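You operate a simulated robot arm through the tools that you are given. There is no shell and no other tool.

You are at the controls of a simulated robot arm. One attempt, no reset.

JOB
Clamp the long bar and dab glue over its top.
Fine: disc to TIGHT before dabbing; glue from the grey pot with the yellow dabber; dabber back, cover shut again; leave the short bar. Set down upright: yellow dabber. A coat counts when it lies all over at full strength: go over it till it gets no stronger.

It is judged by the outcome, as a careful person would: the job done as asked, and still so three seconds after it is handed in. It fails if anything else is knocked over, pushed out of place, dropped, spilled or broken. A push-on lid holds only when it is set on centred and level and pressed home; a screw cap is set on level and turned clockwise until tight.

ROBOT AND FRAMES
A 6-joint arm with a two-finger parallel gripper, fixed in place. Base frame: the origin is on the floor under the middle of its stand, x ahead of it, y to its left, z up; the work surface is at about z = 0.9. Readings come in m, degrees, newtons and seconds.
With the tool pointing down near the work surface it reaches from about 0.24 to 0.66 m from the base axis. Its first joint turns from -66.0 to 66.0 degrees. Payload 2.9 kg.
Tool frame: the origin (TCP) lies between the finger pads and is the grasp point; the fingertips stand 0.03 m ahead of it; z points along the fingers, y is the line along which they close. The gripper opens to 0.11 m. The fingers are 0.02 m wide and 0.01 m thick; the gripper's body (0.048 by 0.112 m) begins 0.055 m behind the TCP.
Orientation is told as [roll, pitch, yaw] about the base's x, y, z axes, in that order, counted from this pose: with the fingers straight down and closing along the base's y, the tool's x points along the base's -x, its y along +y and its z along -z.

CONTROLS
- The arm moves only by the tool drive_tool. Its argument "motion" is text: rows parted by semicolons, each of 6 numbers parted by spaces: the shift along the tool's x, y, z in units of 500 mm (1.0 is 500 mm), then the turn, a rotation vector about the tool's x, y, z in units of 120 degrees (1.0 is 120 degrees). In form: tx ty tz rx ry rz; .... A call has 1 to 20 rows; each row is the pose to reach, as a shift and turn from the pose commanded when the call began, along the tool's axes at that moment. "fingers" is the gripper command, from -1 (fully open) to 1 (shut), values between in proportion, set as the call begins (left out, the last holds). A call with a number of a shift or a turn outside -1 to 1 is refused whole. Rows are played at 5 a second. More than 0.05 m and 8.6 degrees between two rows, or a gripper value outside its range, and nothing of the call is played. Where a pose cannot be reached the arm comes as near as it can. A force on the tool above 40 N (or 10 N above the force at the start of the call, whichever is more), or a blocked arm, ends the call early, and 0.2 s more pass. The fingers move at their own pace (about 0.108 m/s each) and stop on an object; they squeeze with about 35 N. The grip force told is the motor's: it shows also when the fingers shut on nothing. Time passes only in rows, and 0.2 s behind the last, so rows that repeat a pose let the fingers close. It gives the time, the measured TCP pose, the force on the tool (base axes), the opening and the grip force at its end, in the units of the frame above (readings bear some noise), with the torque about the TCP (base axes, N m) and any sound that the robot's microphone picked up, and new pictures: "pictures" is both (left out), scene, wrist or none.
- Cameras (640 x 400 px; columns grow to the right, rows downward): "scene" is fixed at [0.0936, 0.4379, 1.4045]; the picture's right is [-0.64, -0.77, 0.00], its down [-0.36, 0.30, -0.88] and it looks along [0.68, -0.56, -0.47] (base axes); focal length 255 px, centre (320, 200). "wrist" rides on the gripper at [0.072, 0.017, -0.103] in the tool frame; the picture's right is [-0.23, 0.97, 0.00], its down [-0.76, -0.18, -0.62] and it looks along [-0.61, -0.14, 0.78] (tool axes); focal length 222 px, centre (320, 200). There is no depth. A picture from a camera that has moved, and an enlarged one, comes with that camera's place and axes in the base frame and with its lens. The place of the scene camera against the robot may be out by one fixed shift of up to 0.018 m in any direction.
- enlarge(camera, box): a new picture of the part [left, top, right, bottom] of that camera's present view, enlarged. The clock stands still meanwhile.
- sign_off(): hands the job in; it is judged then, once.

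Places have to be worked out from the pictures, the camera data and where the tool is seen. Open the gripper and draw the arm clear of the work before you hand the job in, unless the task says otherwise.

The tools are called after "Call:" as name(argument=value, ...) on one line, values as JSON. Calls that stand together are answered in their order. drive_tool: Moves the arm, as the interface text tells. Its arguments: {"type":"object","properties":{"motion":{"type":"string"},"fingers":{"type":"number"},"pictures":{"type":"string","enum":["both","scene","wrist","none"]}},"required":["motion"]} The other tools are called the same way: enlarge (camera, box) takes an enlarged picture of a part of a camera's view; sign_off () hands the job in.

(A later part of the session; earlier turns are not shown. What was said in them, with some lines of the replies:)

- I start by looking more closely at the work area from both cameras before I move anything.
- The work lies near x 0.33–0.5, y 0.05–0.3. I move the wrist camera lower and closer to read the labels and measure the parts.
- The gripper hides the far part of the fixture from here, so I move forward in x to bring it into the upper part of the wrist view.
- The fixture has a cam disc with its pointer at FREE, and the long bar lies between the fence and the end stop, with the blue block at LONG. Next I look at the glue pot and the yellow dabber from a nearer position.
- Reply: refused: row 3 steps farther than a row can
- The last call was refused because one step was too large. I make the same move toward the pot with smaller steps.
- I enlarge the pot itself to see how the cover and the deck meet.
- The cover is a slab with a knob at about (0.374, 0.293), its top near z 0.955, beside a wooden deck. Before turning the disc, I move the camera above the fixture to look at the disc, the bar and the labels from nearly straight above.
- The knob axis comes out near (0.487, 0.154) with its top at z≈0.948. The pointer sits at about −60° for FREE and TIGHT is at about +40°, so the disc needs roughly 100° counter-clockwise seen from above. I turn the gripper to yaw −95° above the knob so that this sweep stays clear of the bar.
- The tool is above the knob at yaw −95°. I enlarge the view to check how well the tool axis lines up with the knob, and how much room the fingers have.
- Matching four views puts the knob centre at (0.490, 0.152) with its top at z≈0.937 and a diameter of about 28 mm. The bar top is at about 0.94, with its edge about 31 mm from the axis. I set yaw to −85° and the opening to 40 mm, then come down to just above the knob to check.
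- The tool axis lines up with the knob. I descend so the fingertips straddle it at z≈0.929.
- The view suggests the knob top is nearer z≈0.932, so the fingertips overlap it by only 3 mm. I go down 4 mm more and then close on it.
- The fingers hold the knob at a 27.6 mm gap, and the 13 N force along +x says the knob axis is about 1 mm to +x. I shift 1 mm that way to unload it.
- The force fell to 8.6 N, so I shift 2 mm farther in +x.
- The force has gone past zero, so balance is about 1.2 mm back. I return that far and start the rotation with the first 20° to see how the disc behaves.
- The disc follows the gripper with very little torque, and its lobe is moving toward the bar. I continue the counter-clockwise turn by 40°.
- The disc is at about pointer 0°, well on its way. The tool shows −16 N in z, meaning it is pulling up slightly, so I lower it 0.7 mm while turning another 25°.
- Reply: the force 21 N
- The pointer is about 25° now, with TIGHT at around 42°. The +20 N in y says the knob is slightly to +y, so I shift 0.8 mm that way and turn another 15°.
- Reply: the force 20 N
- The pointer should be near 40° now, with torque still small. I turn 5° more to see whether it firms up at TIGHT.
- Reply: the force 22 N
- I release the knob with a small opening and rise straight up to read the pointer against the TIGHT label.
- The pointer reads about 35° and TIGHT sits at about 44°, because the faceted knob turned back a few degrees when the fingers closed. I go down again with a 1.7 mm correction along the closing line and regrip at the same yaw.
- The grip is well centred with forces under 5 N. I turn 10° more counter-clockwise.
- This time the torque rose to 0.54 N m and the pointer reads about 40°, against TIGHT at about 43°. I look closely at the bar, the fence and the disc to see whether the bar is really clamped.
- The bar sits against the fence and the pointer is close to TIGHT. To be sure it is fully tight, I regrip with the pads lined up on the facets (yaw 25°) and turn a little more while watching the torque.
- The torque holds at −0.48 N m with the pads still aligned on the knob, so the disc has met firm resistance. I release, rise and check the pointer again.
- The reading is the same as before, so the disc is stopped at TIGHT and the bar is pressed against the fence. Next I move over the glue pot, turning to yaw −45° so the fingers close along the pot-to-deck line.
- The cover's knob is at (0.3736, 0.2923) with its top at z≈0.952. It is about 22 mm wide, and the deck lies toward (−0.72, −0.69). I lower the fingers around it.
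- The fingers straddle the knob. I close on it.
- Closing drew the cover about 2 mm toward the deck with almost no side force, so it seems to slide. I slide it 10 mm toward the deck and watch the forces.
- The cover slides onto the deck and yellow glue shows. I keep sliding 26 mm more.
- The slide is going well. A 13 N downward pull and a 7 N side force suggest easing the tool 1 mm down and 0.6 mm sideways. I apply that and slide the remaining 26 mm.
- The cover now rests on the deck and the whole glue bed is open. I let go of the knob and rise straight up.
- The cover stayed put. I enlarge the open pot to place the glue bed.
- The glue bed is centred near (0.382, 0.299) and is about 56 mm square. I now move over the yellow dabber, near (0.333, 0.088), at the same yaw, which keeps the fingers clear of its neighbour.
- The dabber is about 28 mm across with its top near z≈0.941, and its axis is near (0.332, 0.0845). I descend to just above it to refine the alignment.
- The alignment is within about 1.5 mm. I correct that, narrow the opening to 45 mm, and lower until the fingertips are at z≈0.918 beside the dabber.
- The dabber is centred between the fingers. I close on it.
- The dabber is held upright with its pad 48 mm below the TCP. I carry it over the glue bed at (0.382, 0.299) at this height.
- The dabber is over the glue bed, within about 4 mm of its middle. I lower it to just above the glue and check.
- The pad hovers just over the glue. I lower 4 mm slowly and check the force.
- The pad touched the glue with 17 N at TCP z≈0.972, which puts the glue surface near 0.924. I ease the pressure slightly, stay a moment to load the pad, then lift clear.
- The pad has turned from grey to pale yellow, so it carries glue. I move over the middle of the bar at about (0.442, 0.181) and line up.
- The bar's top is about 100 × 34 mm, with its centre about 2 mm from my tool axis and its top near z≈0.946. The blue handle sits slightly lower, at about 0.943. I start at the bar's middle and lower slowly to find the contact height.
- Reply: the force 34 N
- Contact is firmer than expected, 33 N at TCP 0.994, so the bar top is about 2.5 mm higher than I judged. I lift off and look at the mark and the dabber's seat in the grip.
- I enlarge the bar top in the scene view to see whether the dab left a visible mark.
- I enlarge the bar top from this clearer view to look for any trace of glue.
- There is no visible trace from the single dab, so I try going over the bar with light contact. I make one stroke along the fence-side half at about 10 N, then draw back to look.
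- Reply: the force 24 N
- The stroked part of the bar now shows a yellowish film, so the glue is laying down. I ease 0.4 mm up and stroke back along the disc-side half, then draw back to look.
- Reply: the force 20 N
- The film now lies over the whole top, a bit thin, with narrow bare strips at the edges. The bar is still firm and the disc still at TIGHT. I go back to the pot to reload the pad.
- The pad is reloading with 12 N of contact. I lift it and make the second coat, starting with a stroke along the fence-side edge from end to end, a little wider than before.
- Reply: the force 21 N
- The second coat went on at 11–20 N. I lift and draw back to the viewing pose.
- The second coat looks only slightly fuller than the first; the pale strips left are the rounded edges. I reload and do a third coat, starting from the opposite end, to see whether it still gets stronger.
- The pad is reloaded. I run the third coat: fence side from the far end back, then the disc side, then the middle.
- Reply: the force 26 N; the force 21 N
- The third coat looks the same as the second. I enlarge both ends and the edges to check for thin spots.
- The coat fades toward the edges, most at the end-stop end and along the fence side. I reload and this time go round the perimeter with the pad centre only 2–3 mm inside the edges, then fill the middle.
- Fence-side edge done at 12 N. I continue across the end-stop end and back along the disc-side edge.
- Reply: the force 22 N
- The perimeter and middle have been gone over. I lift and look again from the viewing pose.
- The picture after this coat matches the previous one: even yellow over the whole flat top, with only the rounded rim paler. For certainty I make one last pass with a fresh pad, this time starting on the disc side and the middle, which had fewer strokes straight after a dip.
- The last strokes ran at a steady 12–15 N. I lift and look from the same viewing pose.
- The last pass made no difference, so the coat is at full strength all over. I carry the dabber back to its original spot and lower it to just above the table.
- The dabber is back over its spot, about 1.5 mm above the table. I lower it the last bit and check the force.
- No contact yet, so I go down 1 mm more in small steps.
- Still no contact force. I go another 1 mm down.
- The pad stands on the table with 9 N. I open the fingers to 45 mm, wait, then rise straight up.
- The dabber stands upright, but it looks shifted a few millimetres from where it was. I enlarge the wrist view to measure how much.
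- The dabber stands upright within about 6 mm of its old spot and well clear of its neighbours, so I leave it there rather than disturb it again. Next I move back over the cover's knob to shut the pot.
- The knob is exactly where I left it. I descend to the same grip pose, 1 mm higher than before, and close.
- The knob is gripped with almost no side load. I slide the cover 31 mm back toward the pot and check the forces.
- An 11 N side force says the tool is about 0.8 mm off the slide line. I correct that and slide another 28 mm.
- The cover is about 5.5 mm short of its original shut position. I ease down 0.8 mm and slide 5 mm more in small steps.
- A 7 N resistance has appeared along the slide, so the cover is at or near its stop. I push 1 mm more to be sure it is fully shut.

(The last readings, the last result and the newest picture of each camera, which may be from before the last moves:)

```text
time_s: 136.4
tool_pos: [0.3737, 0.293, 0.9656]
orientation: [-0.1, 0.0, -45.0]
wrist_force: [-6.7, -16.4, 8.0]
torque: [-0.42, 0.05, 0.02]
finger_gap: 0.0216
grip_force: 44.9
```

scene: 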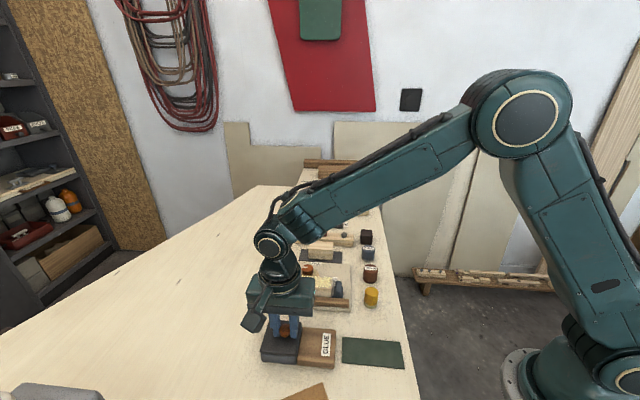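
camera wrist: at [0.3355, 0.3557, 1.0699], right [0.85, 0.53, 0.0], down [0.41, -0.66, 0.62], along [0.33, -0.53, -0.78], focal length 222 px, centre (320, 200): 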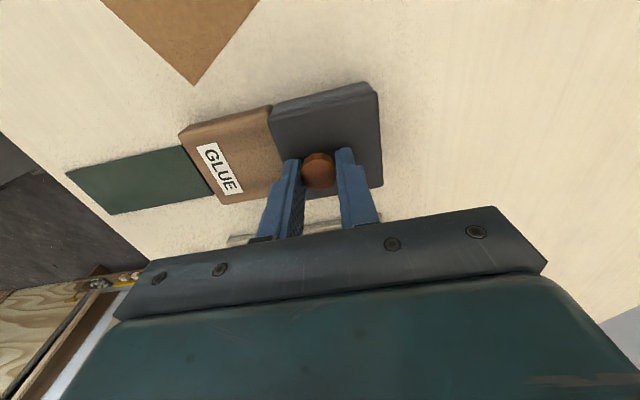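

The resistance rose stiffly to 16 N with no movement, so the cover is against its shut stop and the knob is back at (0.374, 0.293). I ease off 1 mm of push, open the fingers and rise.

Call:
drive_tool(motion="0 -0.002 0 0 0 0;0 -0.002 0 0 0 0", pictures="none")

Call:
drive_tool(motion="0 0 0 0 0 0;0 0 0 0 0 0;0 0 0 0 0 0;0 0 -0.04 0 0 0;0 0 -0.12 0 0 0;0 0 -0.21 0 0 0;0 0 -0.21 0 0 0", fingers=0.2, pictures="both")

Call:
enlarge(camera="wrist", box=[220, 40, 420, 165])

Call:
enlarge(camera="scene", box=[250, 300, 410, 400])

```text
time_s: 137.0
tool_pos: [0.3734, 0.2925, 0.9655]
orientation: [0.1, 0.0, -45.0]
wrist_force: [-3.4, -16.3, 7.5]
torque: [-0.25, 0.19, 0.02]
finger_gap: 0.0214
grip_force: 44.9
```

```text
time_s: 138.6
tool_pos: [0.3737, 0.2945, 1.0698]
orientation: [-0.1, 0.1, -44.8]
wrist_force: [-0.2, -0.2, -0.1]
torque: [-0.01, 0.03, 0.0]
finger_gap: 0.0438
grip_force: 0.1
camera wrist: at [0.336, 0.3559, 1.1745], right [0.85, 0.53, 0.0], down [0.41, -0.66, 0.62], along [0.33, -0.53, -0.78], focal length 222 px, centre (320, 200)
```

scene: 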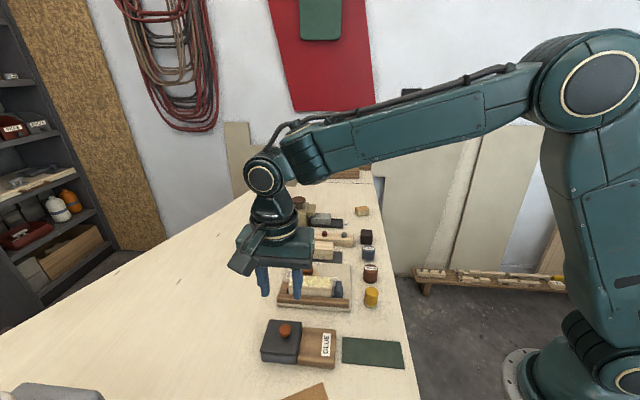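
wrist: 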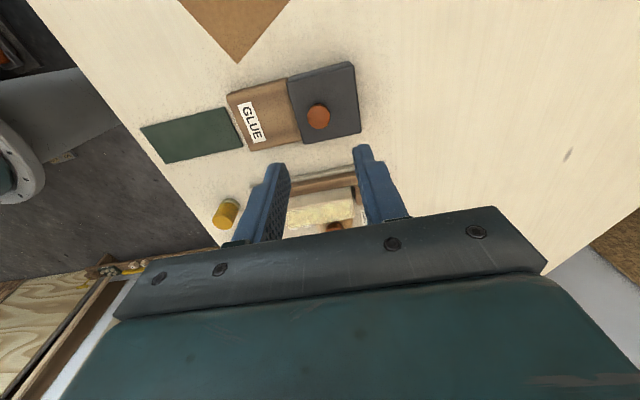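

```text
3.20 times, centred on (320, 102) of wrist
camera zoom: at [0.336, 0.3559, 1.1745], right [0.85, 0.53, 0.0], down [0.41, -0.66, 0.62], along [0.33, -0.53, -0.78], focal length 711 px, centre (320, 512)
```

zoom: 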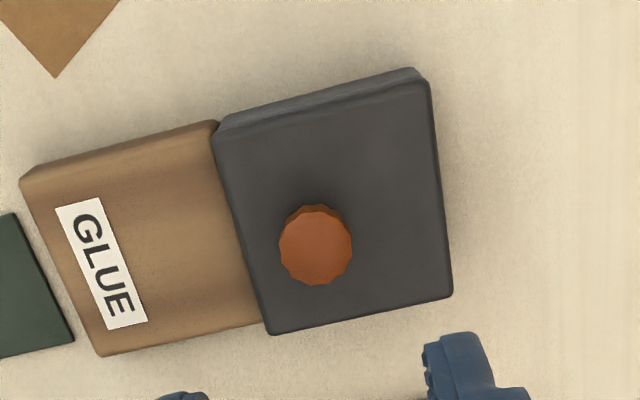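

```text
4.00 times, centred on (330, 350) of scene
camera zoom: at [0.0936, 0.4379, 1.4045], right [-0.64, -0.77, 0.0], down [-0.36, 0.3, -0.88], along [0.68, -0.56, -0.47], focal length 1022 px, centre (280, -400)
```

zoom: 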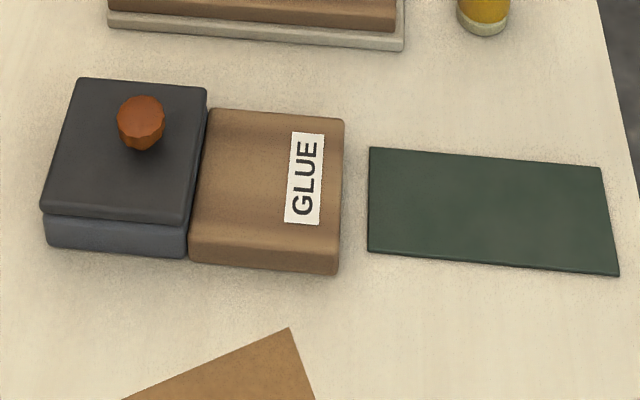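

The pot looks exactly as it did at the start, with the cover shut. I open the gripper and draw the arm up and clear for a last check of everything.

Call:
drive_tool(motion="0 0 -0.09 0 0 0;0 0 -0.18 0 0 0;0 0 -0.27 0 0 0;0 0 -0.36 0 0 0;0 0 -0.42 0 0 0;0 0 -0.42 0 0 0", fingers=-1, pictures="both")

Call:
enlarge(camera="scene", box=[255, 180, 415, 320])

Call:
enlarge(camera="scene", box=[280, 260, 350, 305])

Call:
enlarge(camera="wrist", box=[200, 60, 400, 200])

```text
time_s: 140.0
tool_pos: [0.3732, 0.294, 1.2813]
orientation: [0.0, 0.1, -44.9]
wrist_force: [-0.4, 0.0, 0.6]
torque: [-0.02, 0.0, -0.01]
finger_gap: 0.1102
grip_force: 0.2
camera wrist: at [0.3355, 0.3569, 1.3851], right [0.85, 0.53, 0.0], down [0.41, -0.66, 0.62], along [0.33, -0.53, -0.78], focal length 222 px, centre (320, 200)
```

scene: 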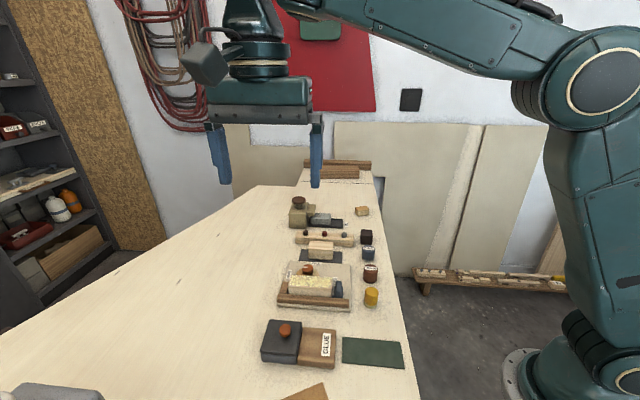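
wrist: 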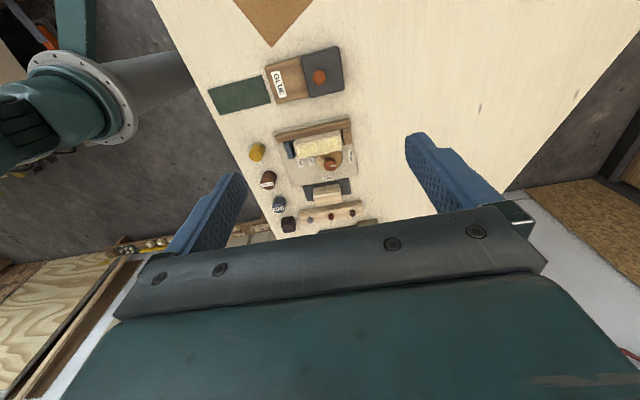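

```text
2.86 times, centred on (335, 250) of scene
camera zoom: at [0.0936, 0.4379, 1.4045], right [-0.64, -0.77, 0.0], down [-0.36, 0.3, -0.88], along [0.68, -0.56, -0.47], focal length 730 px, centre (277, 57)
```

zoom: 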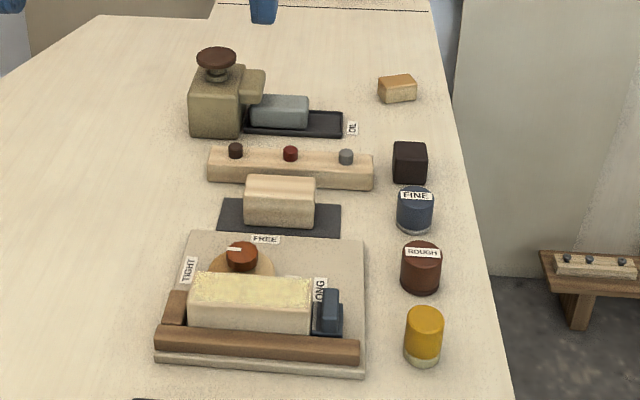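

```text
8.89 times, centred on (315, 282) of scene
camera zoom: at [0.0936, 0.4379, 1.4045], right [-0.64, -0.77, 0.0], down [-0.36, 0.3, -0.88], along [0.68, -0.56, -0.47], focal length 2270 px, centre (364, -533)
```

zoom: 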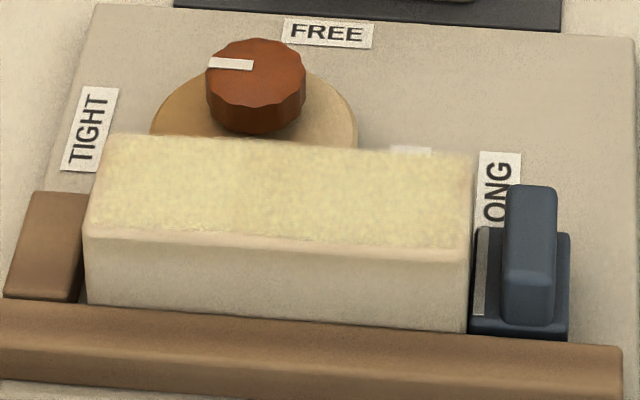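

```text
2.86 times, centred on (300, 130) of wrist
camera zoom: at [0.3355, 0.3569, 1.3851], right [0.85, 0.53, 0.0], down [0.41, -0.66, 0.62], along [0.33, -0.53, -0.78], focal length 635 px, centre (377, 400)
```

zoom: 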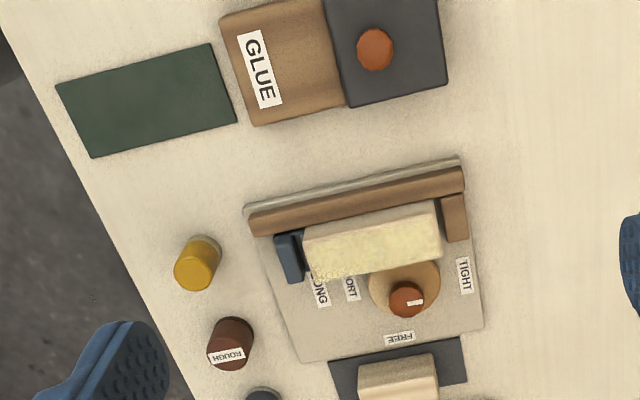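

Everything stands in place. I take one more close look at the coat from this pose, at the fence-side edge and both ends.

Call:
enlarge(camera="wrist", box=[290, 125, 360, 170])

Call:
enlarge(camera="scene", box=[286, 270, 312, 295])

Call:
enlarge(camera="scene", box=[310, 270, 336, 295])

```text
8.89 times, centred on (325, 148) of wrist
camera zoom: at [0.3355, 0.3569, 1.3851], right [0.85, 0.53, 0.0], down [0.41, -0.66, 0.62], along [0.33, -0.53, -0.78], focal length 1974 px, centre (276, 667)
```

zoom: 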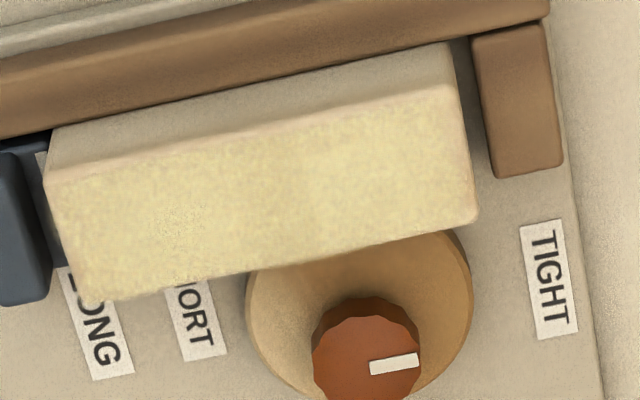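

```text
16.00 times, centred on (299, 282) of scene
camera zoom: at [0.0936, 0.4379, 1.4045], right [-0.64, -0.77, 0.0], down [-0.36, 0.3, -0.88], along [0.68, -0.56, -0.47], focal length 4086 px, centre (656, -1120)
```

zoom: 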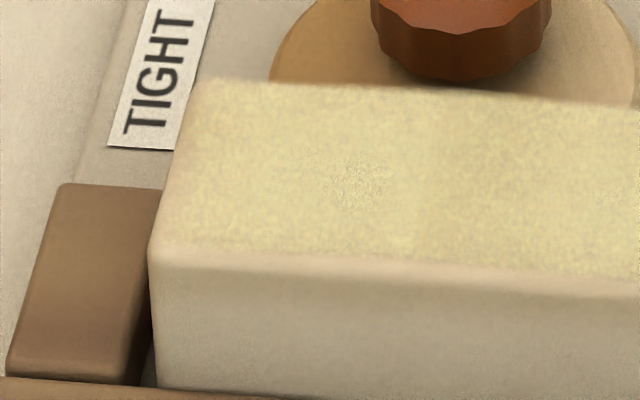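

```text
16.00 times, centred on (323, 282) of scene
camera zoom: at [0.0936, 0.4379, 1.4045], right [-0.64, -0.77, 0.0], down [-0.36, 0.3, -0.88], along [0.68, -0.56, -0.47], focal length 4086 px, centre (272, -1120)
```

zoom: 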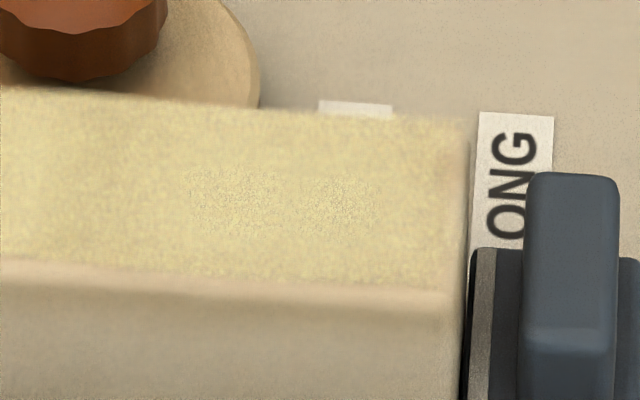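

The coat covers the whole flat top evenly and stopped getting stronger after repeated passes. The disc stands at TIGHT with the bar against the fence. The dabber is upright by its place, the pot is shut, and the short bar and everything else are undisturbed. The gripper is open and clear, so I hand the job in.

Call:
sign_off()

```text
The job is handed in.
```

The long bar is clamped and its top is coated with glue. I've handed the job in, but no verdict has come back.

- **Clamp:** I turned the disc to TIGHT before any glue went on. It came up against firm resistance with the pointer within about 3° of the TIGHT label. The bar is pressed against the fence.
- **Glue:** I used glue from the grey pot with the yellow dabber, making five passes and reloading the dabber between them. The coat covers the whole flat top and looked no stronger after the last passes. Only the rounded edges are paler.
- **Dabber:** It is back upright, but it shifted about 5 mm from its original spot when I let go. I left it there because it stands clear of its neighbours.
- **Cover:** It is slid shut against its stop and looks the same as at the start.
- **Everything else:** The short bar and the other items were not touched. The gripper is open and the arm is clear of the work.
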